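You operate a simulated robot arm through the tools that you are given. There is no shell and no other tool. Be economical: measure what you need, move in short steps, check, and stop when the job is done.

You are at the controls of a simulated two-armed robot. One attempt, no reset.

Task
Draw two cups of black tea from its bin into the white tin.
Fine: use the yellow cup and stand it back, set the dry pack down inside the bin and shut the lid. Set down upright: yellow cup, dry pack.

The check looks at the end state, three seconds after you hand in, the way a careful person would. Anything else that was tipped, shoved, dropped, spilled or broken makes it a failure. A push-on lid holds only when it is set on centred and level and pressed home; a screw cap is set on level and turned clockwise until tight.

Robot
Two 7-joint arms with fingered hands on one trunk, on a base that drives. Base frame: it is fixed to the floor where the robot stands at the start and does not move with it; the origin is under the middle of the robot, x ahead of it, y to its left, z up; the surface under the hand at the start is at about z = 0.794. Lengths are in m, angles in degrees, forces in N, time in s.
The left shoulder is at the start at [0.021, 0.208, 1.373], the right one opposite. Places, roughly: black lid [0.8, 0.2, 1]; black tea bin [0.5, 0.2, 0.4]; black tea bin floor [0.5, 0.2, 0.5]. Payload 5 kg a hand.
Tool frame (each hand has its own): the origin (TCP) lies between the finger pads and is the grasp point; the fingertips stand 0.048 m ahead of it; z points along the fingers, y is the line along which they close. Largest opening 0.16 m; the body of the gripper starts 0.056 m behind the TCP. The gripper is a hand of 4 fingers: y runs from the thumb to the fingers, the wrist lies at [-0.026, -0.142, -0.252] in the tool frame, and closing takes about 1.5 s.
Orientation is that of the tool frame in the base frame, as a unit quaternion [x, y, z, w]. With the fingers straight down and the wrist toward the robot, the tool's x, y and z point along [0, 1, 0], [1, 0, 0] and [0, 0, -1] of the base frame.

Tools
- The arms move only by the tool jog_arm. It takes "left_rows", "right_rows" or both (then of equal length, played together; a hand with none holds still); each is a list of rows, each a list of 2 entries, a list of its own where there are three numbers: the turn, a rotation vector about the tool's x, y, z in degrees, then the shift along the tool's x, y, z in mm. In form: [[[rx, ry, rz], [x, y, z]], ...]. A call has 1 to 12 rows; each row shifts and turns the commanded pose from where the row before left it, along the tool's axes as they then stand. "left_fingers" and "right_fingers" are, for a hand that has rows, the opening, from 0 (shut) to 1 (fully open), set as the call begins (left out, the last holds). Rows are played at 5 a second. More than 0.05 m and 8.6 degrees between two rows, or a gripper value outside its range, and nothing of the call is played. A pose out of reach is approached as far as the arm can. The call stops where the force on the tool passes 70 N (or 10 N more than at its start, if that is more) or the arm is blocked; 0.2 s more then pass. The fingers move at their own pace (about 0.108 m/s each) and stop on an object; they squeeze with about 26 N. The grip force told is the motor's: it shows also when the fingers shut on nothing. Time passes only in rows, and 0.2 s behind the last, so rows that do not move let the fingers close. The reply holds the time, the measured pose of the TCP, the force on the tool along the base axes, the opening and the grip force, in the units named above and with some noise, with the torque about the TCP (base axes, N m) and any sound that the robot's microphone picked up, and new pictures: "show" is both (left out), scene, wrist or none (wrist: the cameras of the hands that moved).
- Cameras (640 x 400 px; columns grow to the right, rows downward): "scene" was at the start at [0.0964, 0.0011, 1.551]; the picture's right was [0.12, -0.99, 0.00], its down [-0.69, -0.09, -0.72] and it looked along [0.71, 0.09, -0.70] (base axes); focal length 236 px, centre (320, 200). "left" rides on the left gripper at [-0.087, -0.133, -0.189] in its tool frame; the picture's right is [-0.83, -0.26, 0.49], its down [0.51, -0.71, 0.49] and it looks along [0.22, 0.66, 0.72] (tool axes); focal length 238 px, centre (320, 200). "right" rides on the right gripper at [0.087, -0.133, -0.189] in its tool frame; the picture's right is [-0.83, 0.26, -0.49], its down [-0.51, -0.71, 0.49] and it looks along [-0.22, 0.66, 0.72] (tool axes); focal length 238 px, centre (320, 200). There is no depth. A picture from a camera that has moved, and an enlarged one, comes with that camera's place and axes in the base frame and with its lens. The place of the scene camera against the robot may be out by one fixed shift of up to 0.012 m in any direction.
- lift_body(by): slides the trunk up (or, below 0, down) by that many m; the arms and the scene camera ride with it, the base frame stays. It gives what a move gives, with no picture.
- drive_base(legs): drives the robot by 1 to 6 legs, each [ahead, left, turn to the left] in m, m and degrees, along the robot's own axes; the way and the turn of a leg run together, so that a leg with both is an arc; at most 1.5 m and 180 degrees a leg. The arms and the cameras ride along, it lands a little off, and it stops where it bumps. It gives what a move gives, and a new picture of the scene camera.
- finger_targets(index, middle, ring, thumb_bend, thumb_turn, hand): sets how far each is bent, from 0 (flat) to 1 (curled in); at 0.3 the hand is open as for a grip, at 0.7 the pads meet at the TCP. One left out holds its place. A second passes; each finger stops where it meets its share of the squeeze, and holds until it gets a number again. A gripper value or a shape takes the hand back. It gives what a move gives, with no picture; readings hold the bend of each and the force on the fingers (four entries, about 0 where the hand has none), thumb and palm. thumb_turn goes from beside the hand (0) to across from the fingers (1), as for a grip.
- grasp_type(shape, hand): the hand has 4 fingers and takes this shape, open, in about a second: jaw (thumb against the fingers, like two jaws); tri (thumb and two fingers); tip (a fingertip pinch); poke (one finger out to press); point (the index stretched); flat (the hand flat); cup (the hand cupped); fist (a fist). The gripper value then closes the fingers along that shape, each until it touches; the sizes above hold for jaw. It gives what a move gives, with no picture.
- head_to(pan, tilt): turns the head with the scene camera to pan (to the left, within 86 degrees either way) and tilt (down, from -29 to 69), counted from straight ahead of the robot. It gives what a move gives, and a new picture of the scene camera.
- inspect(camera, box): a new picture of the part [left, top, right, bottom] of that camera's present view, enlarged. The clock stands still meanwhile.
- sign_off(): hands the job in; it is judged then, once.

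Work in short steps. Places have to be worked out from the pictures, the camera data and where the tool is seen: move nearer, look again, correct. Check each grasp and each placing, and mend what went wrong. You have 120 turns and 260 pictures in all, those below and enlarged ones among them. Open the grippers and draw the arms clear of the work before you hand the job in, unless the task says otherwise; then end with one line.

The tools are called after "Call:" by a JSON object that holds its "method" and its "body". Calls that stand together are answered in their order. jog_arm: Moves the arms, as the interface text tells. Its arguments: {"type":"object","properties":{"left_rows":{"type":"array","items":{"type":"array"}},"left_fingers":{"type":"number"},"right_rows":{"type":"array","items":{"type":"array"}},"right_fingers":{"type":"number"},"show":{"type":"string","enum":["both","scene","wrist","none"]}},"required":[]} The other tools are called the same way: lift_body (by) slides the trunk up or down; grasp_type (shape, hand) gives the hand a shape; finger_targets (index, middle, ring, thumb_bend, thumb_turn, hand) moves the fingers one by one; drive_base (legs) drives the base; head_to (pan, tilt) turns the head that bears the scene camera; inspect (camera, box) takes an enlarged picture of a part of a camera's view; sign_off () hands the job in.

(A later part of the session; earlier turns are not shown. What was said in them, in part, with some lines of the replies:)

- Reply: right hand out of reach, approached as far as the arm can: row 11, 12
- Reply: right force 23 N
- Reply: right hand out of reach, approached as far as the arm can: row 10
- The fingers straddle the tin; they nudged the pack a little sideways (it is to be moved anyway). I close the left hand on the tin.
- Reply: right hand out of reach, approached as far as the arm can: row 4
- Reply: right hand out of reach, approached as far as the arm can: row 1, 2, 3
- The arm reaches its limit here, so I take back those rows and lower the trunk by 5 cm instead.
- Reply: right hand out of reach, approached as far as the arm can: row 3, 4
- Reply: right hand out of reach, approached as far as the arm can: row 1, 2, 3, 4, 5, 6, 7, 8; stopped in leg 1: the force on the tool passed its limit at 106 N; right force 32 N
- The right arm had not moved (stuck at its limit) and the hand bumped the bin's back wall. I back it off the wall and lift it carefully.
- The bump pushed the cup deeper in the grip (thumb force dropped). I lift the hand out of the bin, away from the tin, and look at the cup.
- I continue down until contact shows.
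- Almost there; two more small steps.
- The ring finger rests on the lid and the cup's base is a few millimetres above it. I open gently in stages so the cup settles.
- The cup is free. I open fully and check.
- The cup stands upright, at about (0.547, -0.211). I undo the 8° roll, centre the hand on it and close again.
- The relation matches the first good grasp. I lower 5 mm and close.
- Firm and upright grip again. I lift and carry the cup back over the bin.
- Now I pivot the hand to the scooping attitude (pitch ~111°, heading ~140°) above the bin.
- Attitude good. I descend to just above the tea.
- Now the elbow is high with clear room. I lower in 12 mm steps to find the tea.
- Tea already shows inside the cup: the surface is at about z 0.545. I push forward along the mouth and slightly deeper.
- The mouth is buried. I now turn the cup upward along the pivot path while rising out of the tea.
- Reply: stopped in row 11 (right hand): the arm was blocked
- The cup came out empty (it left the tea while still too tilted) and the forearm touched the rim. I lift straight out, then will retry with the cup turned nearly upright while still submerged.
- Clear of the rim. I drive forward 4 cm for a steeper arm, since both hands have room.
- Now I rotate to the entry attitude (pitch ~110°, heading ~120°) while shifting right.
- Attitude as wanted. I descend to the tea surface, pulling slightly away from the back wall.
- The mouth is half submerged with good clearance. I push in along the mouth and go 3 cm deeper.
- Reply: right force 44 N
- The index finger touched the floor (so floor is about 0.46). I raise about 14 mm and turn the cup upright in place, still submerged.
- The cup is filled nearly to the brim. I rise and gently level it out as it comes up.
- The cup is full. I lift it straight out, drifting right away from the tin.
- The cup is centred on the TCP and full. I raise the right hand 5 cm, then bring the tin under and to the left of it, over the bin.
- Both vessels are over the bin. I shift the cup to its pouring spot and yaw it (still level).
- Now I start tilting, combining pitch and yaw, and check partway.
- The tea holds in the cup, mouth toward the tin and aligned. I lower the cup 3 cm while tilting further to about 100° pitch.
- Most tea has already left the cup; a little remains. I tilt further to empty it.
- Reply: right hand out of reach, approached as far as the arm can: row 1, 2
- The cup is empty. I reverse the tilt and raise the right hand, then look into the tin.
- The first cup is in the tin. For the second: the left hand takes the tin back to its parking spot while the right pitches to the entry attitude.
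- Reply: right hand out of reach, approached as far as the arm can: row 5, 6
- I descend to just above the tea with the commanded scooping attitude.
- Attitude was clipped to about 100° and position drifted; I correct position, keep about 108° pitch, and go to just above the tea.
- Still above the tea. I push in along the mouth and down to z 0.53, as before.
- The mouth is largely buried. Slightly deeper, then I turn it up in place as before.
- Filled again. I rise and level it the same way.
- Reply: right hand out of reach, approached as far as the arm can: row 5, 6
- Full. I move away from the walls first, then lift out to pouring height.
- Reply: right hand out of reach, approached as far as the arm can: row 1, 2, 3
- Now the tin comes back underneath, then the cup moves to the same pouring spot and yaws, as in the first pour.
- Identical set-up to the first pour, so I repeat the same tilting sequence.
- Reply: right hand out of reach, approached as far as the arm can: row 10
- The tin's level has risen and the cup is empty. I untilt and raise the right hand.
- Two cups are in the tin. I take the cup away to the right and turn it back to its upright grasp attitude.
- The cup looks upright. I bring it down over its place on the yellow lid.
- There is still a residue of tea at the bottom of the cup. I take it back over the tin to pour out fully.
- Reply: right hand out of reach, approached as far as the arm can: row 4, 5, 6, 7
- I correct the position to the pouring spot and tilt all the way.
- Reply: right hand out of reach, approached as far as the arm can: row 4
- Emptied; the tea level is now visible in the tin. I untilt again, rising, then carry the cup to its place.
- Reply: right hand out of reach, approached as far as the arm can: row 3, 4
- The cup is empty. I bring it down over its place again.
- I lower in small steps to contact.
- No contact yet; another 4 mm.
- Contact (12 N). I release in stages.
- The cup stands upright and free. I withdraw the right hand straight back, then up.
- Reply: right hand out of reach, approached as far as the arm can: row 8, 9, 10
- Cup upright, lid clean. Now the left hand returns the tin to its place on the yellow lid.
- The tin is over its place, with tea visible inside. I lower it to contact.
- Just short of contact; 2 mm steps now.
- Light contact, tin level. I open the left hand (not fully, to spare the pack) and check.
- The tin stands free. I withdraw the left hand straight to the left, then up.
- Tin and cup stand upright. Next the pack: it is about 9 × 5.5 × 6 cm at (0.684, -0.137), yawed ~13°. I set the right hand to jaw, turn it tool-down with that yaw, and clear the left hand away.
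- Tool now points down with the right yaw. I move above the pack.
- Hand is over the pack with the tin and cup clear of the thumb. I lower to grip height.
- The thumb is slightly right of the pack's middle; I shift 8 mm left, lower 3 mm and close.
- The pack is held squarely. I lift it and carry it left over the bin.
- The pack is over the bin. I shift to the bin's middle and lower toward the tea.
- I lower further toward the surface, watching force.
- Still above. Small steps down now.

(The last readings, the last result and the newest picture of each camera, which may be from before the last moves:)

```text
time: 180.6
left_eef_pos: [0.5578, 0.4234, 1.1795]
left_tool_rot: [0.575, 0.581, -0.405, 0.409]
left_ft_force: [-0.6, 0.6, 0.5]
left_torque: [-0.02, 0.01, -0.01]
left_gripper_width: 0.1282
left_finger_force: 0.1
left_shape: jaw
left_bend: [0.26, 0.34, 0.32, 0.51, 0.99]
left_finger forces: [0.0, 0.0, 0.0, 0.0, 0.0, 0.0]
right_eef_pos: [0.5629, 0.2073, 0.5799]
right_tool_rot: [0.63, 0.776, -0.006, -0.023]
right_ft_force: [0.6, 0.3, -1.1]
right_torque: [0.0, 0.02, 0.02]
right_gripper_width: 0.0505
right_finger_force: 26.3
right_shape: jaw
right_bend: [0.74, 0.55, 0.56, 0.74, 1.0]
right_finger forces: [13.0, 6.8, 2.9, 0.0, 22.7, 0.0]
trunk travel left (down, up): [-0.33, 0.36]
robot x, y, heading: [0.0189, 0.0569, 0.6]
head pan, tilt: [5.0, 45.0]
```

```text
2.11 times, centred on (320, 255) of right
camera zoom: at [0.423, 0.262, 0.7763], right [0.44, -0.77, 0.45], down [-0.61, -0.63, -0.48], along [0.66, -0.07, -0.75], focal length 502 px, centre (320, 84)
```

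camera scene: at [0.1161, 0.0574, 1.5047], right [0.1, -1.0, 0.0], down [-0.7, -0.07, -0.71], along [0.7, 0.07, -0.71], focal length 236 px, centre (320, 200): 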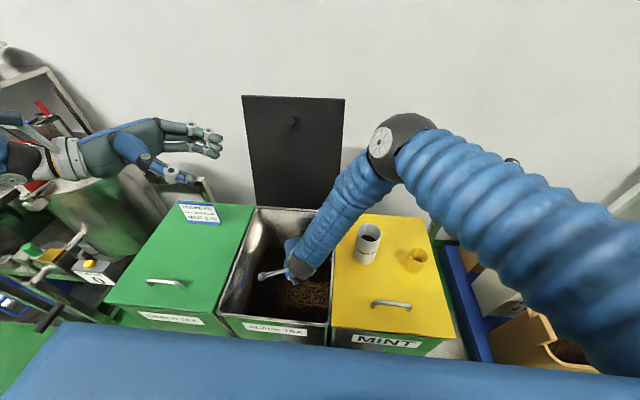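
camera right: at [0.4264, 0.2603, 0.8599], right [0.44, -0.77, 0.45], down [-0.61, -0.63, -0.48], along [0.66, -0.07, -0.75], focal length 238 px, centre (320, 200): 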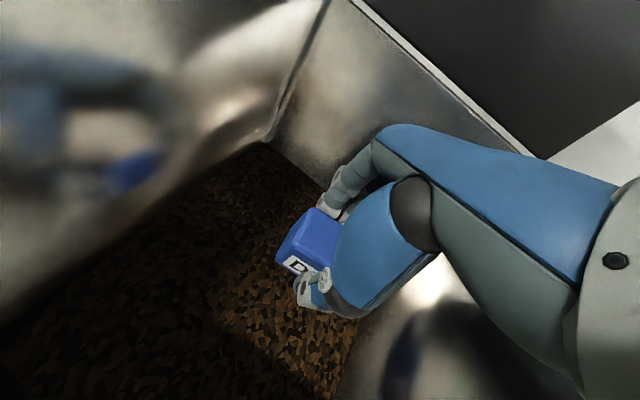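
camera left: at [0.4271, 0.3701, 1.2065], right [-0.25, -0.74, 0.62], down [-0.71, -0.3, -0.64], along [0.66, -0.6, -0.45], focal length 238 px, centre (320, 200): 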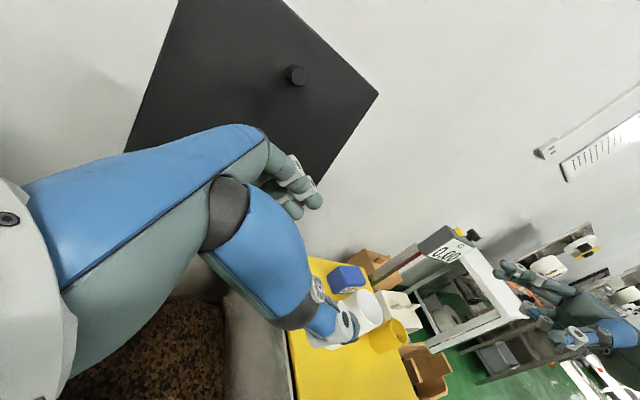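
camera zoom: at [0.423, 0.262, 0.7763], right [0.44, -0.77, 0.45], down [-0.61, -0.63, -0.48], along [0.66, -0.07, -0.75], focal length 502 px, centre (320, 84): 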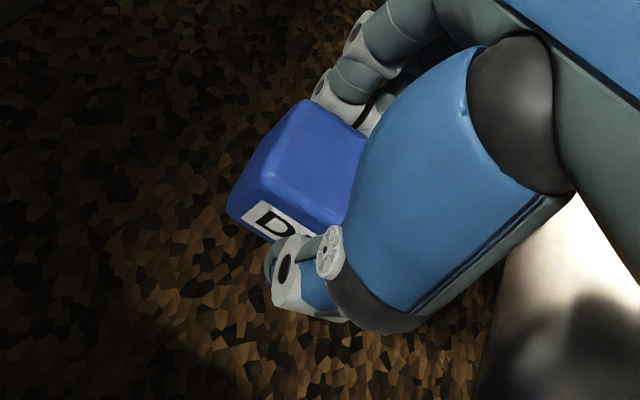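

No contact yet (pack bottom about 0.523). I continue down in small steps.

Call:
{"method": "jog_arm", "body": {"right_rows": [[[0, 0, 0], [0, 0, 5]], [[0, 0, 0], [0, 0, 5]], [[0, 0, 0], [0, 0, 0]]], "show": "none"}}

Call:
{"method": "jog_arm", "body": {"right_rows": [[[0, 0, 0], [0, 0, 5]], [[0, 0, 0], [0, 0, 5]], [[0, 0, 0], [0, 0, 0]]], "show": "none"}}

Call:
{"method": "inspect", "body": {"camera": "right", "box": [220, 160, 420, 350]}}

```text
time: 181.4
left_eef_pos: [0.5583, 0.4237, 1.1806]
left_tool_rot: [0.576, 0.581, -0.405, 0.408]
left_ft_force: [0.4, 0.5, -0.2]
left_torque: [-0.03, 0.01, -0.02]
left_gripper_width: 0.1277
left_finger_force: 0.1
left_shape: jaw
left_bend: [0.26, 0.34, 0.32, 0.51, 0.99]
left_finger forces: [0.0, 0.0, 0.1, 0.1, 0.1, 0.0]
right_eef_pos: [0.5631, 0.2077, 0.5704]
right_tool_rot: [0.63, 0.776, -0.006, -0.023]
right_ft_force: [-0.9, 0.7, -1.8]
right_torque: [0.0, 0.0, -0.04]
right_gripper_width: 0.0509
right_finger_force: 26.4
right_shape: jaw
right_bend: [0.74, 0.55, 0.56, 0.74, 1.0]
right_finger forces: [12.9, 6.8, 3.0, 0.0, 22.8, 0.0]
trunk travel left (down, up): [-0.33, 0.36]
robot x, y, heading: [0.0198, 0.0601, 0.8]
head pan, tilt: [5.0, 45.0]
```

```text
time: 182.2
left_eef_pos: [0.5581, 0.424, 1.1804]
left_tool_rot: [0.575, 0.582, -0.404, 0.409]
left_ft_force: [0.0, -0.9, -0.8]
left_torque: [-0.02, 0.03, -0.01]
left_gripper_width: 0.1279
left_finger_force: 0.0
left_shape: jaw
left_bend: [0.26, 0.34, 0.32, 0.51, 0.99]
left_finger forces: [0.0, 0.0, 0.1, 0.0, 0.0, 0.1]
right_eef_pos: [0.5612, 0.2084, 0.5603]
right_tool_rot: [0.63, 0.776, -0.006, -0.023]
right_ft_force: [-0.3, -0.2, -1.3]
right_torque: [0.01, -0.02, -0.01]
right_gripper_width: 0.0507
right_finger_force: 26.6
right_shape: jaw
right_bend: [0.74, 0.55, 0.56, 0.74, 1.0]
right_finger forces: [13.0, 6.8, 3.0, 0.0, 22.8, 0.0]
trunk travel left (down, up): [-0.33, 0.36]
robot x, y, heading: [0.0207, 0.0568, 0.6]
head pan, tilt: [5.0, 45.0]
```

```text
2.11 times, centred on (320, 255) of right
camera zoom: at [0.4221, 0.2623, 0.756], right [0.44, -0.77, 0.45], down [-0.61, -0.63, -0.48], along [0.66, -0.07, -0.75], focal length 502 px, centre (320, 84)
```

zoom: 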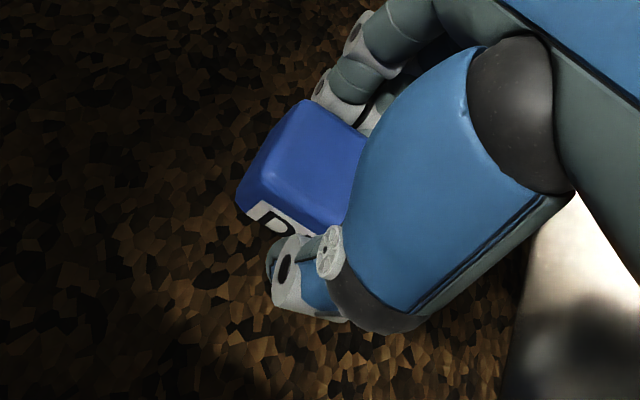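

The pack sinks into the tea without resistance, so it will rest on a floor below. I lower until it touches.

Call:
{"method": "jog_arm", "body": {"right_rows": [[[0, 0, 0], [0, 0, 5]], [[0, 0, 0], [0, 0, 5]], [[0, 0, 0], [0, 0, 5]], [[0, 0, 0], [0, 0, 5]], [[0, 0, 0], [0, 0, 0]]], "show": "none"}}

Call:
{"method": "jog_arm", "body": {"right_rows": [[[0, 0, 0], [0, 0, 5]], [[0, 0, 0], [0, 0, 4]], [[0, 0, 0], [0, 0, 0]]], "show": "none"}}

```text
time: 183.4
left_eef_pos: [0.5574, 0.4235, 1.179]
left_tool_rot: [0.575, 0.581, -0.404, 0.409]
left_ft_force: [-0.1, -0.2, 1.2]
left_torque: [-0.01, -0.01, -0.01]
left_gripper_width: 0.1276
left_finger_force: 0.0
left_shape: jaw
left_bend: [0.26, 0.34, 0.32, 0.51, 0.99]
left_finger forces: [0.0, 0.1, 0.1, 0.0, 0.1, 0.1]
right_eef_pos: [0.5614, 0.2081, 0.5396]
right_tool_rot: [0.63, 0.776, -0.006, -0.023]
right_ft_force: [0.2, 0.4, -0.9]
right_torque: [0.01, 0.0, -0.02]
right_gripper_width: 0.0506
right_finger_force: 26.2
right_shape: jaw
right_bend: [0.74, 0.55, 0.56, 0.74, 1.0]
right_finger forces: [13.0, 6.8, 3.0, 0.0, 22.8, 0.1]
trunk travel left (down, up): [-0.33, 0.36]
robot x, y, heading: [0.0204, 0.0566, 0.7]
head pan, tilt: [5.0, 45.0]
```

```text
time: 184.2
left_eef_pos: [0.5576, 0.4243, 1.1796]
left_tool_rot: [0.575, 0.581, -0.405, 0.409]
left_ft_force: [-0.3, -0.4, -0.2]
left_torque: [0.04, 0.0, -0.01]
left_gripper_width: 0.1277
left_finger_force: 0.0
left_shape: jaw
left_bend: [0.26, 0.34, 0.32, 0.51, 0.99]
left_finger forces: [0.1, 0.0, 0.0, 0.0, 0.1, 0.0]
right_eef_pos: [0.5608, 0.2086, 0.5308]
right_tool_rot: [0.629, 0.777, -0.007, -0.024]
right_ft_force: [-0.1, -0.5, -1.6]
right_torque: [0.03, 0.0, 0.02]
right_gripper_width: 0.0506
right_finger_force: 26.4
right_shape: jaw
right_bend: [0.74, 0.55, 0.56, 0.74, 1.0]
right_finger forces: [13.0, 6.8, 3.1, 0.0, 22.8, 0.1]
trunk travel left (down, up): [-0.33, 0.36]
robot x, y, heading: [0.0164, 0.0569, 0.5]
head pan, tilt: [5.0, 45.0]
```

Continue down.

Call:
{"method": "jog_arm", "body": {"right_rows": [[[0, 0, 0], [0, 0, 5]], [[0, 0, 0], [0, 0, 4]], [[0, 0, 0], [0, 0, 0]]], "show": "none"}}

Call:
{"method": "jog_arm", "body": {"right_rows": [[[0, 0, 0], [0, 0, 3]], [[0, 0, 0], [0, 0, 3]], [[0, 0, 0], [0, 0, 0]]], "show": "none"}}

```text
time: 185.0
left_eef_pos: [0.5559, 0.4226, 1.1804]
left_tool_rot: [0.577, 0.581, -0.403, 0.409]
left_ft_force: [-0.4, 0.0, 0.5]
left_torque: [-0.05, -0.01, 0.04]
left_gripper_width: 0.1279
left_finger_force: 0.0
left_shape: jaw
left_bend: [0.26, 0.34, 0.32, 0.51, 0.99]
left_finger forces: [0.0, 0.1, 0.1, 0.0, 0.0, 0.0]
right_eef_pos: [0.5621, 0.2098, 0.5261]
right_tool_rot: [0.63, 0.776, -0.004, -0.02]
right_ft_force: [-2.9, -3.5, 40.5]
right_torque: [-0.19, 0.23, -0.03]
right_gripper_width: 0.0539
right_finger_force: 26.3
right_shape: jaw
right_bend: [0.74, 0.55, 0.56, 0.74, 1.0]
right_finger forces: [15.9, 8.2, 3.1, 0.0, 30.2, 0.1]
trunk travel left (down, up): [-0.33, 0.36]
robot x, y, heading: [0.019, 0.0547, 0.3]
head pan, tilt: [5.0, 45.0]
```

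```text
time: 185.8
left_eef_pos: [0.5554, 0.4224, 1.1813]
left_tool_rot: [0.576, 0.581, -0.404, 0.409]
left_ft_force: [0.6, 0.6, 0.6]
left_torque: [0.01, 0.0, 0.02]
left_gripper_width: 0.1277
left_finger_force: 0.0
left_shape: jaw
left_bend: [0.26, 0.34, 0.32, 0.51, 0.99]
left_finger forces: [0.0, 0.0, 0.0, 0.0, 0.0, 0.0]
right_eef_pos: [0.5612, 0.2095, 0.5191]
right_tool_rot: [0.631, 0.776, -0.004, -0.02]
right_ft_force: [3.9, -1.6, 51.1]
right_torque: [0.5, -0.82, -0.11]
right_gripper_width: 0.0526
right_finger_force: 26.0
right_shape: jaw
right_bend: [0.75, 0.56, 0.56, 0.74, 1.0]
right_finger forces: [42.3, 10.2, 2.2, 0.1, 24.8, 0.0]
trunk travel left (down, up): [-0.33, 0.36]
robot x, y, heading: [0.0183, 0.0616, 0.6]
head pan, tilt: [5.0, 45.0]
```

Pack is on the floor (40–50 N). I back off 6 mm and open the hand.

Call:
{"method": "jog_arm", "body": {"right_rows": [[[0, 0, 0], [0, 0, -6]], [[0, 0, 0], [0, 0, 0]]], "show": "none"}}

Call:
{"method": "jog_arm", "body": {"right_rows": [[[0, 0, 0], [0, 0, 0]], [[0, 0, 0], [0, 0, 0]], [[0, 0, 0], [0, 0, 0]], [[0, 0, 0], [0, 0, 0]], [[0, 0, 0], [0, 0, 0]], [[0, 0, 0], [0, 0, 0]]], "right_fingers": 0.9, "show": "wrist"}}

```text
time: 186.4
left_eef_pos: [0.5572, 0.4225, 1.1805]
left_tool_rot: [0.576, 0.582, -0.403, 0.409]
left_ft_force: [-0.2, 0.9, -0.2]
left_torque: [0.03, 0.01, 0.01]
left_gripper_width: 0.1279
left_finger_force: 0.1
left_shape: jaw
left_bend: [0.26, 0.34, 0.32, 0.51, 0.99]
left_finger forces: [0.0, 0.0, 0.0, 0.0, 0.0, 0.0]
right_eef_pos: [0.5585, 0.2083, 0.5211]
right_tool_rot: [0.63, 0.776, -0.007, -0.023]
right_ft_force: [3.3, 0.6, 12.7]
right_torque: [0.35, -0.6, -0.03]
right_gripper_width: 0.0512
right_finger_force: 26.2
right_shape: jaw
right_bend: [0.74, 0.55, 0.56, 0.74, 1.0]
right_finger forces: [21.0, 7.8, 2.7, 0.0, 21.9, 0.0]
trunk travel left (down, up): [-0.33, 0.36]
robot x, y, heading: [0.0169, 0.052, 0.5]
head pan, tilt: [5.0, 45.0]
```

```text
time: 187.8
left_eef_pos: [0.5567, 0.4241, 1.1803]
left_tool_rot: [0.576, 0.581, -0.405, 0.408]
left_ft_force: [0.6, -0.1, -0.6]
left_torque: [-0.01, -0.02, 0.03]
left_gripper_width: 0.1275
left_finger_force: 0.0
left_shape: jaw
left_bend: [0.26, 0.34, 0.32, 0.51, 0.99]
left_finger forces: [0.1, 0.0, 0.1, 0.0, 0.0, 0.1]
right_eef_pos: [0.5598, 0.2104, 0.5227]
right_tool_rot: [0.63, 0.776, -0.005, -0.022]
right_ft_force: [-5.4, -0.4, 14.6]
right_torque: [-0.13, -0.96, -0.02]
right_gripper_width: 0.1392
right_finger_force: 0.0
right_shape: jaw
right_bend: [0.27, 0.34, 0.31, 0.38, 0.98]
right_finger forces: [0.1, 16.0, 0.0, 0.0, 0.0, 0.1]
trunk travel left (down, up): [-0.33, 0.36]
robot x, y, heading: [0.0238, 0.0554, 0.3]
head pan, tilt: [5.0, 45.0]
camera right: at [0.4199, 0.2628, 0.7184], right [0.44, -0.77, 0.45], down [-0.61, -0.63, -0.48], along [0.66, -0.07, -0.75], focal length 238 px, centre (320, 200)
```

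right: 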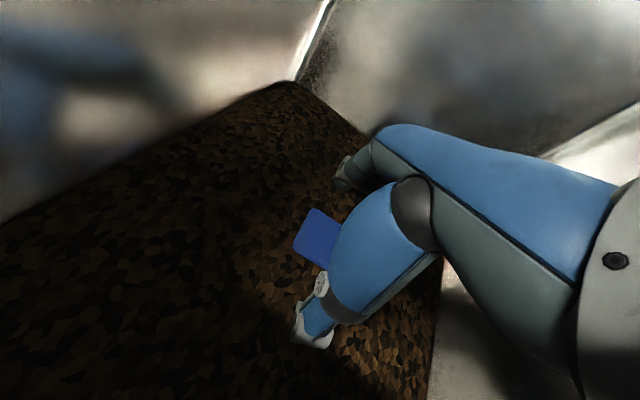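

The pack sits nearly flush with the tea, top visible. I withdraw the hand straight up.

Call:
{"method": "jog_arm", "body": {"right_rows": [[[0, 0, 0], [0, 0, -20]], [[0, 0, 0], [0, 0, -42]], [[0, 0, 0], [0, 0, -42]], [[0, 0, 0], [0, 0, -42]], [[0, 0, 0], [0, 0, -42]], [[0, 0, 0], [0, 0, -42]], [[0, 0, 0], [0, 0, -42]], [[0, 0, 0], [0, 0, -42]], [[0, 0, 0], [0, 0, -42]], [[0, 0, 0], [0, 0, -42]], [[0, 0, 0], [0, 0, -42]], [[0, 0, 0], [0, 0, 0]]]}}

Call:
{"method": "inspect", "body": {"camera": "right", "box": [40, 160, 360, 400]}}

```text
time: 190.4
left_eef_pos: [0.5591, 0.4234, 1.1795]
left_tool_rot: [0.575, 0.582, -0.405, 0.409]
left_ft_force: [0.7, 0.5, -0.1]
left_torque: [-0.05, 0.03, -0.04]
left_gripper_width: 0.1279
left_finger_force: 0.1
left_shape: jaw
left_bend: [0.26, 0.34, 0.32, 0.51, 0.99]
left_finger forces: [0.0, 0.0, 0.0, 0.0, 0.0, 0.0]
right_eef_pos: [0.5791, 0.2, 0.9623]
right_tool_rot: [0.629, 0.777, -0.006, -0.023]
right_ft_force: [0.4, 0.5, 0.1]
right_torque: [-0.01, 0.07, 0.02]
right_gripper_width: 0.1439
right_finger_force: 0.1
right_shape: jaw
right_bend: [0.27, 0.32, 0.31, 0.38, 0.98]
right_finger forces: [0.1, 0.1, 0.1, 0.0, 0.0, 0.0]
trunk travel left (down, up): [-0.33, 0.36]
robot x, y, heading: [0.0185, 0.0564, 0.5]
head pan, tilt: [5.0, 45.0]
camera scene: at [0.1174, 0.0576, 1.5045], right [0.1, -1.0, 0.0], down [-0.7, -0.07, -0.71], along [0.7, 0.07, -0.71], focal length 236 px, centre (320, 200)
camera right: at [0.4397, 0.2545, 1.1579], right [0.44, -0.77, 0.45], down [-0.61, -0.63, -0.48], along [0.65, -0.07, -0.75], focal length 238 px, centre (320, 200)
```

scene: 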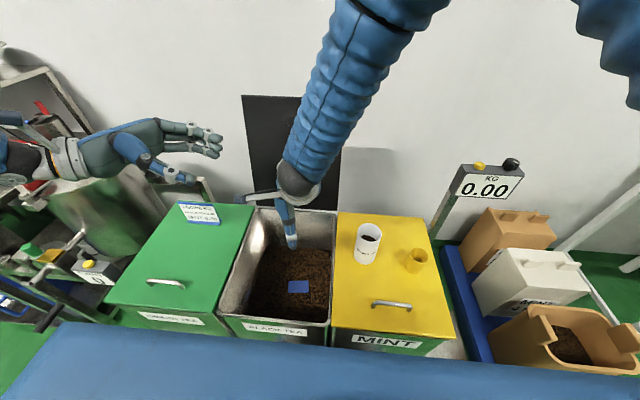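
right: 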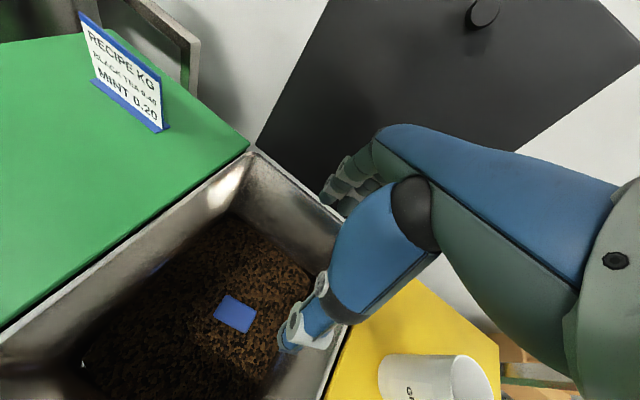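

```text
1.67 times, centred on (200, 280) of right
camera zoom: at [0.4397, 0.2545, 1.1579], right [0.44, -0.77, 0.45], down [-0.61, -0.63, -0.48], along [0.65, -0.07, -0.75], focal length 397 px, centre (520, 67)
```

zoom: 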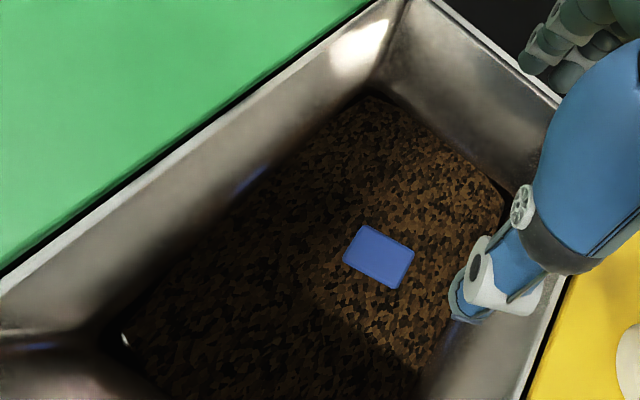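

The pack lies level in the tea. Now the lid: I look closely at its lower edge to see how it is attached.

Call:
{"method": "inspect", "body": {"camera": "right", "box": [230, 110, 390, 230]}}

Call:
{"method": "inspect", "body": {"camera": "left", "box": [120, 0, 440, 200]}}

Call:
{"method": "inspect", "body": {"camera": "scene", "box": [230, 80, 360, 220]}}

```text
3.33 times, centred on (310, 170) of right
camera zoom: at [0.4397, 0.2545, 1.1579], right [0.44, -0.77, 0.45], down [-0.61, -0.63, -0.48], along [0.65, -0.07, -0.75], focal length 794 px, centre (353, 300)
```

zoom: 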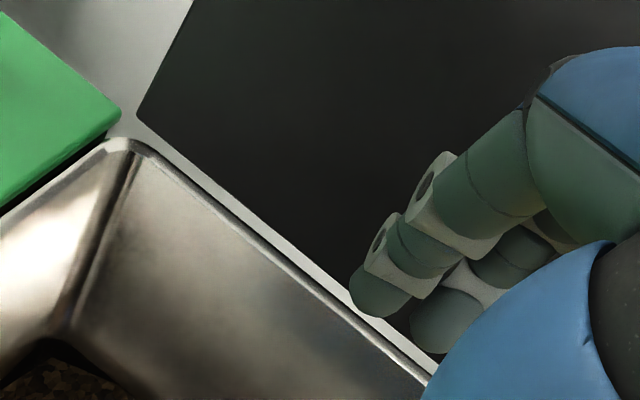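

```text
2.00 times, centred on (280, 100) of left
camera zoom: at [0.4246, 0.571, 1.3257], right [-0.25, -0.74, 0.62], down [-0.71, -0.3, -0.64], along [0.66, -0.6, -0.45], focal length 477 px, centre (400, 400)
```

zoom: 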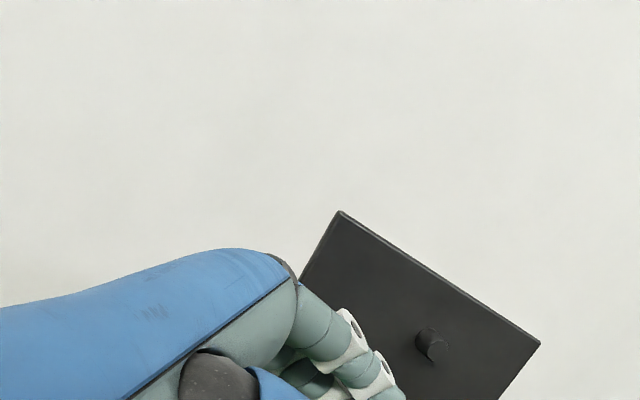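

```text
2.86 times, centred on (295, 150) of scene
camera zoom: at [0.1174, 0.0576, 1.5045], right [0.1, -1.0, 0.0], down [-0.7, -0.07, -0.71], along [0.7, 0.07, -0.71], focal length 676 px, centre (391, 343)
```

zoom: 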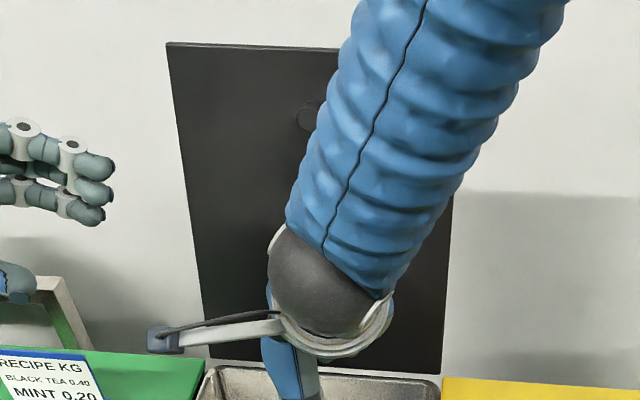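

The lid is hinged just behind the rim (gap visible, and it stands free of the wall). I will hook its top edge between thumb and fingers and swing it forward. First I raise the right hand high and square it up.

Call:
{"method": "jog_arm", "body": {"right_rows": [[[0, 0, 0], [0, 0, -42]], [[0, 0, 0], [0, 0, -42]], [[0, 0, 0], [0, 0, -42]], [[0, 0, 0], [0, 0, -42]], [[0, 0, 0], [0, 0, -42]], [[0, 0, 0], [0, 0, -42]], [[0, 0, 0], [0, 0, -42]], [[0, 0, 0], [0, 0, -42]], [[0, 0, 0], [0, 0, -42]], [[0, 0, 6], [0, 0, 0]], [[0, 0, 6], [0, 0, 0]], [[0, 0, 0], [0, 0, 0]]], "right_fingers": 0.55, "show": "scene"}}

```text
time: 193.0
left_eef_pos: [0.558, 0.4239, 1.1803]
left_tool_rot: [0.576, 0.582, -0.404, 0.408]
left_ft_force: [-0.4, -0.1, 1.0]
left_torque: [0.03, -0.03, -0.01]
left_gripper_width: 0.1276
left_finger_force: 0.0
left_shape: jaw
left_bend: [0.26, 0.34, 0.32, 0.51, 0.99]
left_finger forces: [0.1, 0.1, 0.0, 0.0, 0.0, 0.0]
right_eef_pos: [0.5953, 0.1921, 1.3387]
right_tool_rot: [0.709, 0.705, -0.008, -0.022]
right_ft_force: [0.8, -0.3, -1.1]
right_torque: [0.04, 0.03, -0.02]
right_gripper_width: 0.0884
right_finger_force: 0.0
right_shape: jaw
right_bend: [0.74, 0.43, 0.4, 0.67, 1.0]
right_finger forces: [0.0, 0.1, 0.1, 0.0, 0.0, 0.0]
trunk travel left (down, up): [-0.33, 0.36]
robot x, y, heading: [0.022, 0.0572, 0.6]
head pan, tilt: [5.0, 45.0]
camera scene: at [0.1165, 0.057, 1.5046], right [0.1, -1.0, 0.0], down [-0.7, -0.07, -0.71], along [0.7, 0.07, -0.71], focal length 236 px, centre (320, 200)
```

scene: 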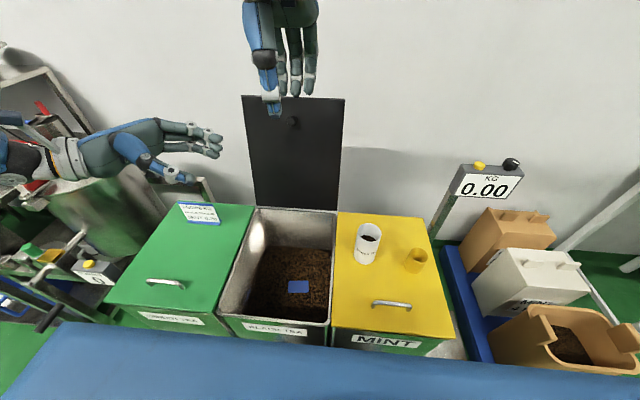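

Now forward until the hand straddles the lid's top edge from above.

Call:
{"method": "jog_arm", "body": {"right_rows": [[[0, 0, 0], [-3.3, 39.5, -1.7]], [[0, 0, 0], [-3.3, 39.5, -1.7]], [[0, 0, 0], [-3.3, 39.5, -1.7]], [[0, 0, 0], [-3.3, 39.5, -1.7]], [[0, 0, 0], [-3.3, 39.5, -1.7]], [[0, 0, 0], [-3.3, 39.5, -1.7]], [[0, 0, 0], [0, 0, 0]]], "show": "both"}}

Call:
{"method": "head_to", "body": {"pan": 5, "tilt": 20}}

```text
time: 194.6
left_eef_pos: [0.557, 0.4242, 1.1801]
left_tool_rot: [0.576, 0.582, -0.404, 0.408]
left_ft_force: [-0.7, -1.0, -0.2]
left_torque: [0.05, 0.01, 0.1]
left_gripper_width: 0.1275
left_finger_force: 0.0
left_shape: jaw
left_bend: [0.26, 0.34, 0.32, 0.51, 0.99]
left_finger forces: [0.0, 0.0, 0.0, 0.1, 0.0, 0.0]
right_eef_pos: [0.8312, 0.1713, 1.34]
right_tool_rot: [0.707, 0.707, -0.008, -0.022]
right_ft_force: [-0.3, -0.1, 0.2]
right_torque: [0.0, -0.08, -0.05]
right_gripper_width: 0.0881
right_finger_force: 0.0
right_shape: jaw
right_bend: [0.74, 0.43, 0.4, 0.67, 1.0]
right_finger forces: [0.0, 0.0, 0.0, 0.0, 0.1, 0.0]
trunk travel left (down, up): [-0.33, 0.36]
robot x, y, heading: [0.0235, 0.0606, 0.8]
head pan, tilt: [5.0, 45.0]
camera scene: at [0.1149, 0.057, 1.5048], right [0.1, -1.0, 0.0], down [-0.7, -0.07, -0.71], along [0.7, 0.07, -0.71], focal length 236 px, centre (320, 200)
camera right: at [0.7064, 0.2557, 1.5359], right [0.28, -0.84, 0.46], down [-0.73, -0.5, -0.47], along [0.62, -0.21, -0.75], focal length 238 px, centre (320, 200)
```

scene: 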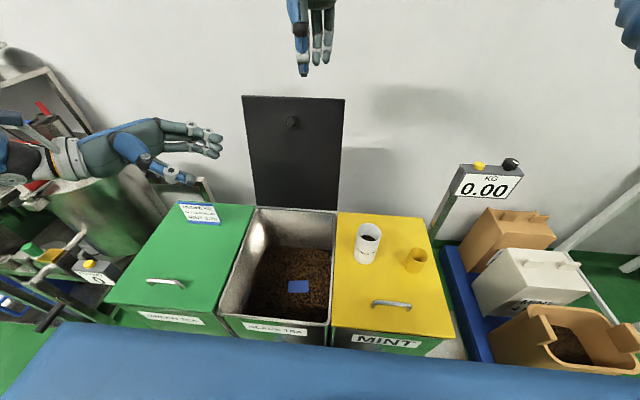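
right: 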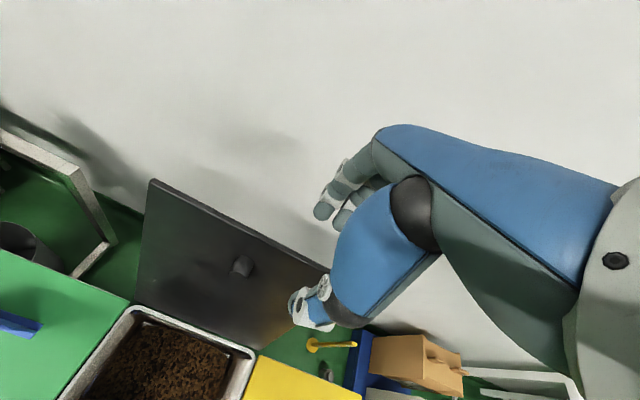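

```text
time: 195.5
left_eef_pos: [0.5587, 0.4238, 1.1798]
left_tool_rot: [0.575, 0.582, -0.405, 0.408]
left_ft_force: [-0.3, 0.1, 0.9]
left_torque: [0.03, 0.01, 0.01]
left_gripper_width: 0.1279
left_finger_force: 0.0
left_shape: jaw
left_bend: [0.26, 0.34, 0.32, 0.51, 0.99]
left_finger forces: [0.0, 0.1, 0.0, 0.1, 0.0, 0.0]
right_eef_pos: [0.833, 0.1716, 1.3386]
right_tool_rot: [0.708, 0.706, -0.009, -0.022]
right_ft_force: [0.0, -0.7, 0.2]
right_torque: [-0.04, -0.03, 0.01]
right_gripper_width: 0.0883
right_finger_force: 0.0
right_shape: jaw
right_bend: [0.74, 0.43, 0.4, 0.67, 1.0]
right_finger forces: [0.0, 0.1, 0.0, 0.0, 0.0, 0.0]
trunk travel left (down, up): [-0.33, 0.36]
robot x, y, heading: [0.0203, 0.0594, 0.4]
head pan, tilt: [5.0, 20.0]
camera scene: at [0.1281, 0.0585, 1.5432], right [0.1, -1.0, 0.0], down [-0.34, -0.03, -0.94], along [0.93, 0.09, -0.34], focal length 236 px, centre (320, 200)
```

scene: 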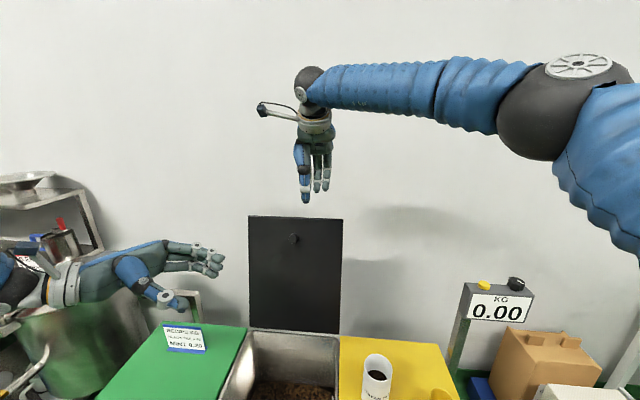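

The lid's top edge is at about x 0.845, z 1.22, between thumb and fingers. I open the index (it was still bent), then lower the hand over the edge.

Call:
{"method": "finger_targets", "body": {"hand": "right", "index": 0.4, "middle": 0.4, "ring": 0.4, "thumb_bend": 0.5}}

Call:
{"method": "jog_arm", "body": {"right_rows": [[[0, 0, 0], [0, 4, 35]], [[0, 0, 0], [0, 4, 35]], [[0, 0, 0], [0, 4, 35]], [[0, 0, 0], [0, 0, 0]]], "show": "both"}}

Call:
{"method": "inspect", "body": {"camera": "scene", "box": [240, 120, 400, 260]}}

```text
time: 196.5
left_eef_pos: [0.5585, 0.4229, 1.1795]
left_tool_rot: [0.576, 0.581, -0.404, 0.409]
left_ft_force: [-0.9, -0.2, 0.3]
left_torque: [-0.02, 0.01, 0.0]
left_gripper_width: 0.128
left_finger_force: 0.1
left_shape: jaw
left_bend: [0.26, 0.34, 0.32, 0.51, 0.99]
left_finger forces: [0.1, 0.0, 0.0, 0.0, 0.0, 0.0]
right_eef_pos: [0.8325, 0.1728, 1.338]
right_tool_rot: [0.708, 0.706, -0.01, -0.022]
right_ft_force: [-0.9, -0.2, -0.2]
right_torque: [0.02, 0.01, 0.0]
right_gripper_width: 0.1105
right_finger_force: 0.0
right_shape: fingers
right_bend: [0.4, 0.4, 0.4, 0.5, 1.0]
right_finger forces: [0.0, 0.1, 0.1, 0.1, 0.0, 0.1]
trunk travel left (down, up): [-0.33, 0.36]
robot x, y, heading: [0.0226, 0.0587, 0.7]
head pan, tilt: [5.0, 20.0]
```

```text
time: 197.5
left_eef_pos: [0.5562, 0.4228, 1.1793]
left_tool_rot: [0.576, 0.582, -0.404, 0.408]
left_ft_force: [-0.9, -0.4, 0.3]
left_torque: [0.02, -0.02, 0.04]
left_gripper_width: 0.1278
left_finger_force: 0.1
left_shape: jaw
left_bend: [0.26, 0.34, 0.32, 0.51, 0.99]
left_finger forces: [0.0, 0.1, 0.1, 0.0, 0.0, 0.0]
right_eef_pos: [0.8401, 0.1735, 1.2345]
right_tool_rot: [0.708, 0.706, -0.007, -0.022]
right_ft_force: [0.0, 0.1, 0.0]
right_torque: [0.0, -0.05, -0.01]
right_gripper_width: 0.1104
right_finger_force: 0.0
right_shape: fingers
right_bend: [0.4, 0.4, 0.4, 0.5, 1.0]
right_finger forces: [0.0, 0.0, 0.0, 0.0, 0.0, 0.0]
trunk travel left (down, up): [-0.33, 0.36]
robot x, y, heading: [0.0208, 0.0561, 0.8]
head pan, tilt: [5.0, 20.0]
camera scene: at [0.1274, 0.0584, 1.5434], right [0.1, -1.0, 0.0], down [-0.34, -0.03, -0.94], along [0.94, 0.09, -0.34], focal length 236 px, centre (320, 200)
camera right: at [0.7154, 0.2583, 1.4299], right [0.28, -0.84, 0.46], down [-0.73, -0.49, -0.47], along [0.62, -0.21, -0.75], focal length 238 px, centre (320, 200)
```

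scene: 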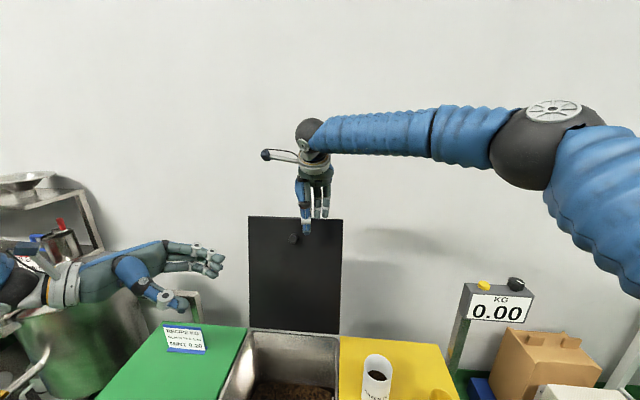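
right: 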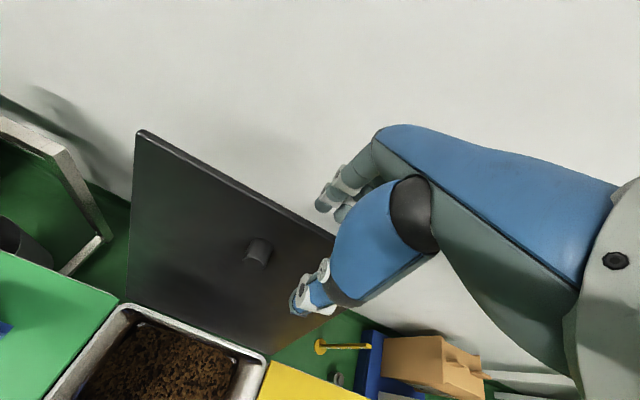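

```text
2.86 times, centred on (320, 190) of scene
camera zoom: at [0.1274, 0.0584, 1.5434], right [0.1, -1.0, 0.0], down [-0.34, -0.03, -0.94], along [0.94, 0.09, -0.34], focal length 676 px, centre (320, 229)
```

zoom: 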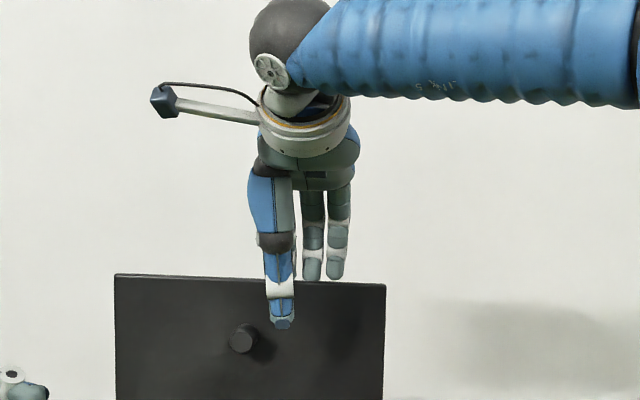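

Thumb in front, fingers just at the edge behind. I go 28 mm deeper and begin pulling toward the robot.

Call:
{"method": "jog_arm", "body": {"right_rows": [[[0, 0, 0], [0, 1, 28]], [[0, 0, 0], [0, -15, 0]], [[0, 0, 0], [0, -20, 0]], [[0, 0, 0], [0, -25, 0]], [[0, 0, 0], [0, -25, 0]], [[0, 0, 0], [0, 0, 0]]], "show": "both"}}

```text
time: 198.9
left_eef_pos: [0.5599, 0.4243, 1.1796]
left_tool_rot: [0.575, 0.582, -0.405, 0.409]
left_ft_force: [0.6, -0.6, -0.3]
left_torque: [-0.02, -0.01, -0.03]
left_gripper_width: 0.128
left_finger_force: 0.1
left_shape: jaw
left_bend: [0.26, 0.34, 0.32, 0.51, 0.99]
left_finger forces: [0.0, 0.1, 0.0, 0.0, 0.0, 0.0]
right_eef_pos: [0.7552, 0.1752, 1.2078]
right_tool_rot: [0.708, 0.706, -0.009, -0.022]
right_ft_force: [1.0, -0.1, 0.0]
right_torque: [0.03, 0.06, -0.01]
right_gripper_width: 0.111
right_finger_force: 0.4
right_shape: fingers
right_bend: [0.4, 0.4, 0.4, 0.5, 1.0]
right_finger forces: [0.4, 0.1, 0.0, 0.1, 0.1, 0.1]
trunk travel left (down, up): [-0.33, 0.36]
robot x, y, heading: [0.0198, 0.0608, 0.7]
head pan, tilt: [5.0, 20.0]
camera scene: at [0.1292, 0.0586, 1.5432], right [0.1, -1.0, 0.0], down [-0.34, -0.03, -0.94], along [0.93, 0.09, -0.34], focal length 236 px, centre (320, 200)
camera right: at [0.6312, 0.2589, 1.4039], right [0.28, -0.84, 0.46], down [-0.73, -0.49, -0.47], along [0.62, -0.21, -0.75], focal length 238 px, centre (320, 200)
```

scene: 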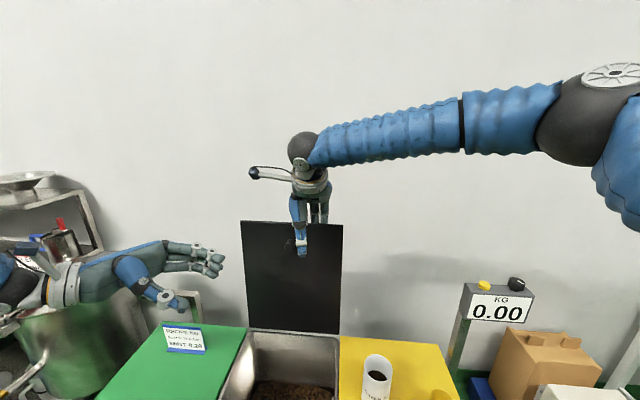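
right: 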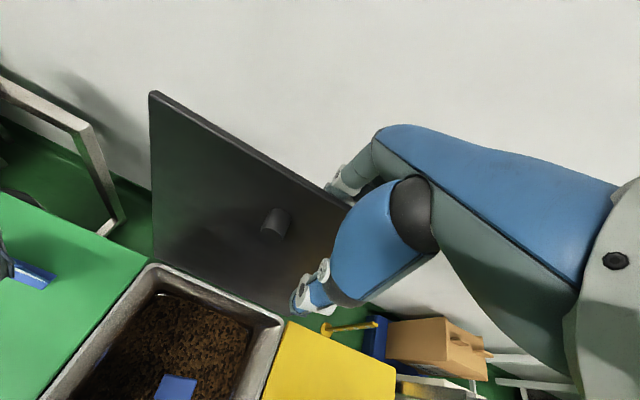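

The lid follows the fingers lightly. I keep pulling past vertical, ready for it to tip onto the thumb.

Call:
{"method": "jog_arm", "body": {"right_rows": [[[0, 0, 0], [0, -30, 0]], [[0, 0, 0], [0, -30, 0]], [[0, 0, 0], [0, -30, 0]], [[0, 0, 0], [0, -30, 0]], [[0, 0, 0], [0, -30, 0]], [[0, 0, 0], [0, 0, 0]], [[0, 0, 0], [0, 0, 0]]], "show": "both"}}

```text
time: 200.5
left_eef_pos: [0.5569, 0.423, 1.1803]
left_tool_rot: [0.576, 0.581, -0.404, 0.409]
left_ft_force: [-1.8, 0.7, -1.2]
left_torque: [0.04, 0.06, 0.03]
left_gripper_width: 0.1277
left_finger_force: 0.0
left_shape: jaw
left_bend: [0.27, 0.34, 0.32, 0.51, 0.99]
left_finger forces: [1.4, 0.1, 0.0, 0.0, 0.0, 0.0]
right_eef_pos: [0.6029, 0.1755, 1.2137]
right_tool_rot: [0.708, 0.706, -0.008, -0.022]
right_ft_force: [0.5, -0.4, -1.2]
right_torque: [0.01, -0.08, 0.0]
right_gripper_width: 0.1111
right_finger_force: 0.3
right_shape: fingers
right_bend: [0.4, 0.4, 0.4, 0.5, 1.0]
right_finger forces: [0.4, 0.3, 0.0, 0.0, 0.1, 0.0]
trunk travel left (down, up): [-0.33, 0.36]
robot x, y, heading: [0.0248, 0.0532, 0.5]
head pan, tilt: [5.0, 20.0]
camera scene: at [0.1276, 0.0586, 1.5433], right [0.1, -1.0, 0.0], down [-0.34, -0.03, -0.94], along [0.94, 0.09, -0.34], focal length 236 px, centre (320, 200)
camera right: at [0.479, 0.2592, 1.4106], right [0.28, -0.84, 0.46], down [-0.73, -0.49, -0.47], along [0.62, -0.21, -0.75], focal length 238 px, centre (320, 200)
```

scene: 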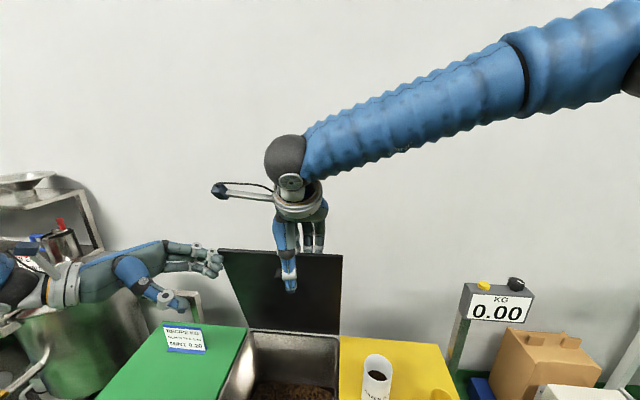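
right: 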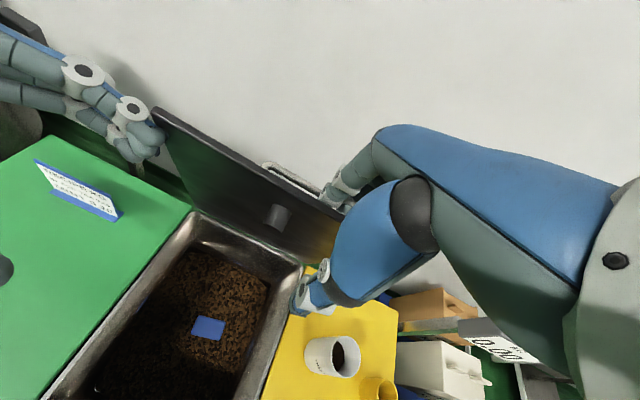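

The left hand's fingers touch the lid's edge, so I move the left hand away first, then pull the lid further along its arc.

Call:
{"method": "jog_arm", "body": {"left_rows": [[[0, 0, 0], [-10, -35, -20]], [[0, 0, 0], [-15, -25, -30]], [[0, 0, 0], [-20, -25, -30]], [[0, 0, 0], [-20, -25, -30]], [[0, 0, 0], [0, 0, 0]], [[0, 0, 0], [0, 0, 0]], [[0, 0, 0], [0, 0, 0]], [[0, 0, 0], [0, 0, 0]], [[0, 0, 0], [0, 0, 0]]], "right_rows": [[[0, 0, 0], [0, 0, 0]], [[0, 0, 0], [0, 0, 0]], [[0, 0, 0], [0, 0, 0]], [[0, 0, 0], [0, 0, 0]], [[0, 0, 0], [0, -30, 5]], [[0, 0, 0], [0, -30, 10]], [[0, 0, 0], [0, -30, 12]], [[0, 0, 0], [0, -30, 15]], [[0, 0, 0], [0, 0, 0]]], "show": "scene"}}

```text
time: 202.5
left_eef_pos: [0.4485, 0.5036, 1.2785]
left_tool_rot: [0.576, 0.582, -0.405, 0.407]
left_ft_force: [1.2, -0.5, -1.2]
left_torque: [0.02, 0.03, -0.08]
left_gripper_width: 0.1279
left_finger_force: 0.0
left_shape: jaw
left_bend: [0.26, 0.34, 0.32, 0.51, 0.99]
left_finger forces: [0.0, 0.0, 0.0, 0.0, 0.0, 0.0]
right_eef_pos: [0.4835, 0.1781, 1.178]
right_tool_rot: [0.708, 0.706, -0.009, -0.022]
right_ft_force: [0.6, -0.3, -0.4]
right_torque: [0.03, 0.06, 0.01]
right_gripper_width: 0.111
right_finger_force: 0.3
right_shape: fingers
right_bend: [0.4, 0.4, 0.4, 0.5, 1.0]
right_finger forces: [0.0, 0.0, 0.0, 0.0, 0.1, 0.1]
trunk travel left (down, up): [-0.33, 0.36]
robot x, y, heading: [0.0206, 0.0565, 0.7]
head pan, tilt: [5.0, 20.0]
camera scene: at [0.129, 0.0581, 1.5432], right [0.1, -1.0, 0.0], down [-0.34, -0.03, -0.94], along [0.93, 0.09, -0.34], focal length 236 px, centre (320, 200)
```

scene: 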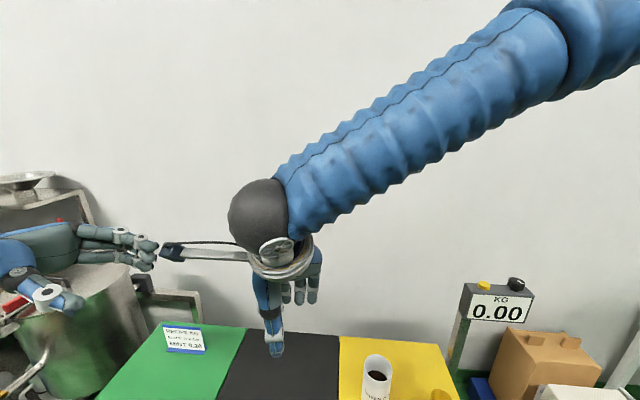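

The lid has swung down. I raise the right hand clear and look at it.

Call:
{"method": "jog_arm", "body": {"right_rows": [[[0, 0, 0], [-20, 0, -35]], [[0, 0, 0], [-40, 0, -20]], [[0, 0, 0], [-45, 0, 0]], [[0, 0, 0], [-45, 0, 0]], [[0, 0, 0], [-45, 0, 0]], [[0, 0, 0], [-45, 0, 0]], [[0, 0, 0], [0, 0, 0]]], "show": "none"}}

Call:
{"method": "head_to", "body": {"pan": 5, "tilt": 45}}

Call:
{"method": "inspect", "body": {"camera": "scene", "box": [190, 170, 450, 340]}}

```text
time: 204.1
left_eef_pos: [0.448, 0.505, 1.2773]
left_tool_rot: [0.575, 0.582, -0.405, 0.409]
left_ft_force: [-0.3, 1.7, -1.3]
left_torque: [-0.05, -0.01, -0.03]
left_gripper_width: 0.128
left_finger_force: 0.0
left_shape: jaw
left_bend: [0.26, 0.34, 0.32, 0.51, 0.99]
left_finger forces: [0.0, 0.0, 0.0, 0.0, 0.0, 0.1]
right_eef_pos: [0.4853, -0.0608, 1.2289]
right_tool_rot: [0.708, 0.706, -0.009, -0.022]
right_ft_force: [0.6, 1.6, -1.0]
right_torque: [-0.16, 0.04, -0.04]
right_gripper_width: 0.1107
right_finger_force: 0.1
right_shape: fingers
right_bend: [0.4, 0.4, 0.4, 0.5, 1.0]
right_finger forces: [0.0, 0.0, 0.1, 0.0, 0.0, 0.0]
trunk travel left (down, up): [-0.33, 0.36]
robot x, y, heading: [0.0252, 0.0593, 0.4]
head pan, tilt: [5.0, 20.0]
```

```text
time: 205.0
left_eef_pos: [0.4478, 0.5041, 1.2781]
left_tool_rot: [0.576, 0.582, -0.404, 0.409]
left_ft_force: [-0.5, 0.4, 0.2]
left_torque: [-0.01, 0.02, -0.04]
left_gripper_width: 0.128
left_finger_force: 0.1
left_shape: jaw
left_bend: [0.26, 0.34, 0.32, 0.51, 0.99]
left_finger forces: [0.0, 0.0, 0.0, 0.0, 0.1, 0.0]
right_eef_pos: [0.484, -0.063, 1.2286]
right_tool_rot: [0.707, 0.706, -0.008, -0.022]
right_ft_force: [-0.3, 0.7, 0.5]
right_torque: [-0.04, 0.03, 0.03]
right_gripper_width: 0.1106
right_finger_force: 0.0
right_shape: fingers
right_bend: [0.4, 0.4, 0.4, 0.5, 1.0]
right_finger forces: [0.0, 0.1, 0.0, 0.0, 0.0, 0.1]
trunk travel left (down, up): [-0.33, 0.36]
robot x, y, heading: [0.0142, 0.0557, 0.7]
head pan, tilt: [5.0, 45.0]
camera scene: at [0.1163, 0.0573, 1.5047], right [0.1, -1.0, 0.0], down [-0.7, -0.07, -0.71], along [0.7, 0.07, -0.71], focal length 236 px, centre (320, 200)
```

scene: 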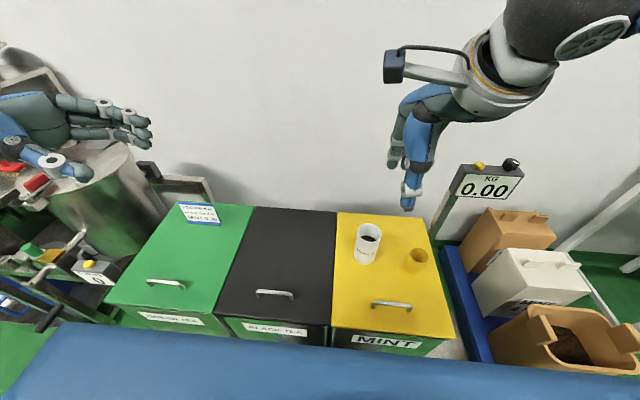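

```text
2.35 times, centred on (320, 255) of scene
camera zoom: at [0.1163, 0.0573, 1.5047], right [0.1, -1.0, 0.0], down [-0.7, -0.07, -0.71], along [0.7, 0.07, -0.71], focal length 556 px, centre (320, 71)
```

zoom: 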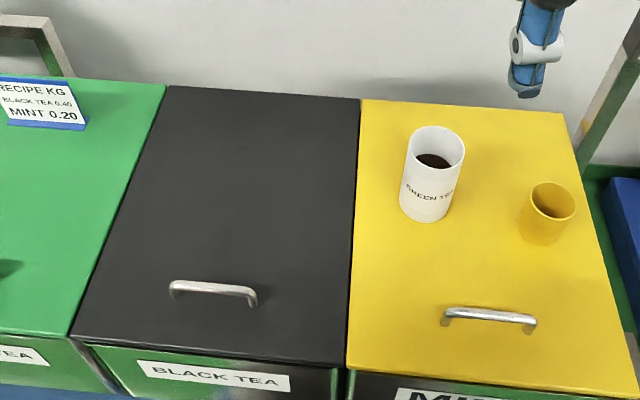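

The lid lies shut and level, cup and tin upright, pack inside. I open both hands fully and draw the right arm further clear.

Call:
{"method": "jog_arm", "body": {"right_rows": [[[0, 0, 0], [-40, 0, -10]], [[0, 0, 0], [-40, 0, -10]], [[0, 0, 0], [-40, 0, -10]], [[0, 0, 0], [-40, 0, -10]], [[0, 0, 0], [0, 0, 0]]], "left_rows": [[[0, 0, 0], [0, 0, 0]], [[0, 0, 0], [0, 0, 0]], [[0, 0, 0], [0, 0, 0]], [[0, 0, 0], [0, 0, 0]], [[0, 0, 0], [0, 0, 0]]], "right_fingers": 1, "left_fingers": 1, "show": "scene"}}

```text
time: 206.2
left_eef_pos: [0.4479, 0.5065, 1.2773]
left_tool_rot: [0.575, 0.582, -0.405, 0.409]
left_ft_force: [0.9, 0.9, -0.3]
left_torque: [-0.06, -0.01, -0.02]
left_gripper_width: 0.1595
left_finger_force: 0.1
left_shape: jaw
left_bend: [0.3, 0.3, 0.3, 0.3, 0.98]
left_finger forces: [0.1, 0.0, 0.0, 0.0, 0.1, 0.0]
right_eef_pos: [0.4875, -0.2213, 1.2657]
right_tool_rot: [0.707, 0.706, -0.01, -0.022]
right_ft_force: [0.4, 1.5, 0.9]
right_torque: [-0.14, 0.04, -0.01]
right_gripper_width: 0.1596
right_finger_force: 0.1
right_shape: jaw
right_bend: [0.3, 0.3, 0.3, 0.3, 0.98]
right_finger forces: [0.0, 0.0, 0.1, 0.0, 0.0, 0.1]
trunk travel left (down, up): [-0.33, 0.36]
robot x, y, heading: [0.0172, 0.0568, 0.9]
head pan, tilt: [5.0, 45.0]
camera scene: at [0.1168, 0.0595, 1.5046], right [0.1, -1.0, 0.0], down [-0.7, -0.07, -0.71], along [0.7, 0.07, -0.71], focal length 236 px, centre (320, 200)
```

scene: 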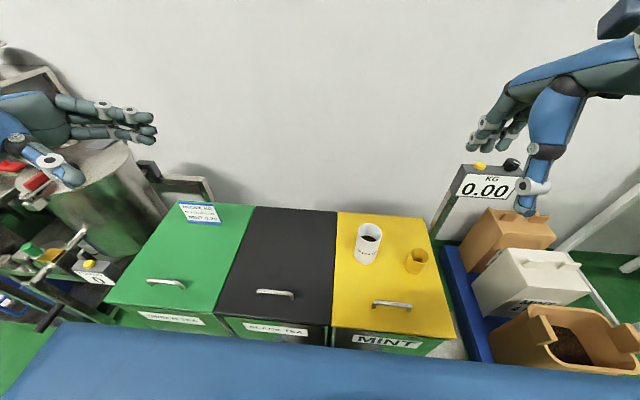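

All is in place and both hands are open and clear; I hand in.

Call:
{"method": "sign_off", "body": {}}

```text
The job is handed in.
```

Two cups of black tea are in the white tin, the yellow cup is back upright on the lid, the dry pack is set down level inside the bin (nearly flush with the tea), and the bin's lid is shut.
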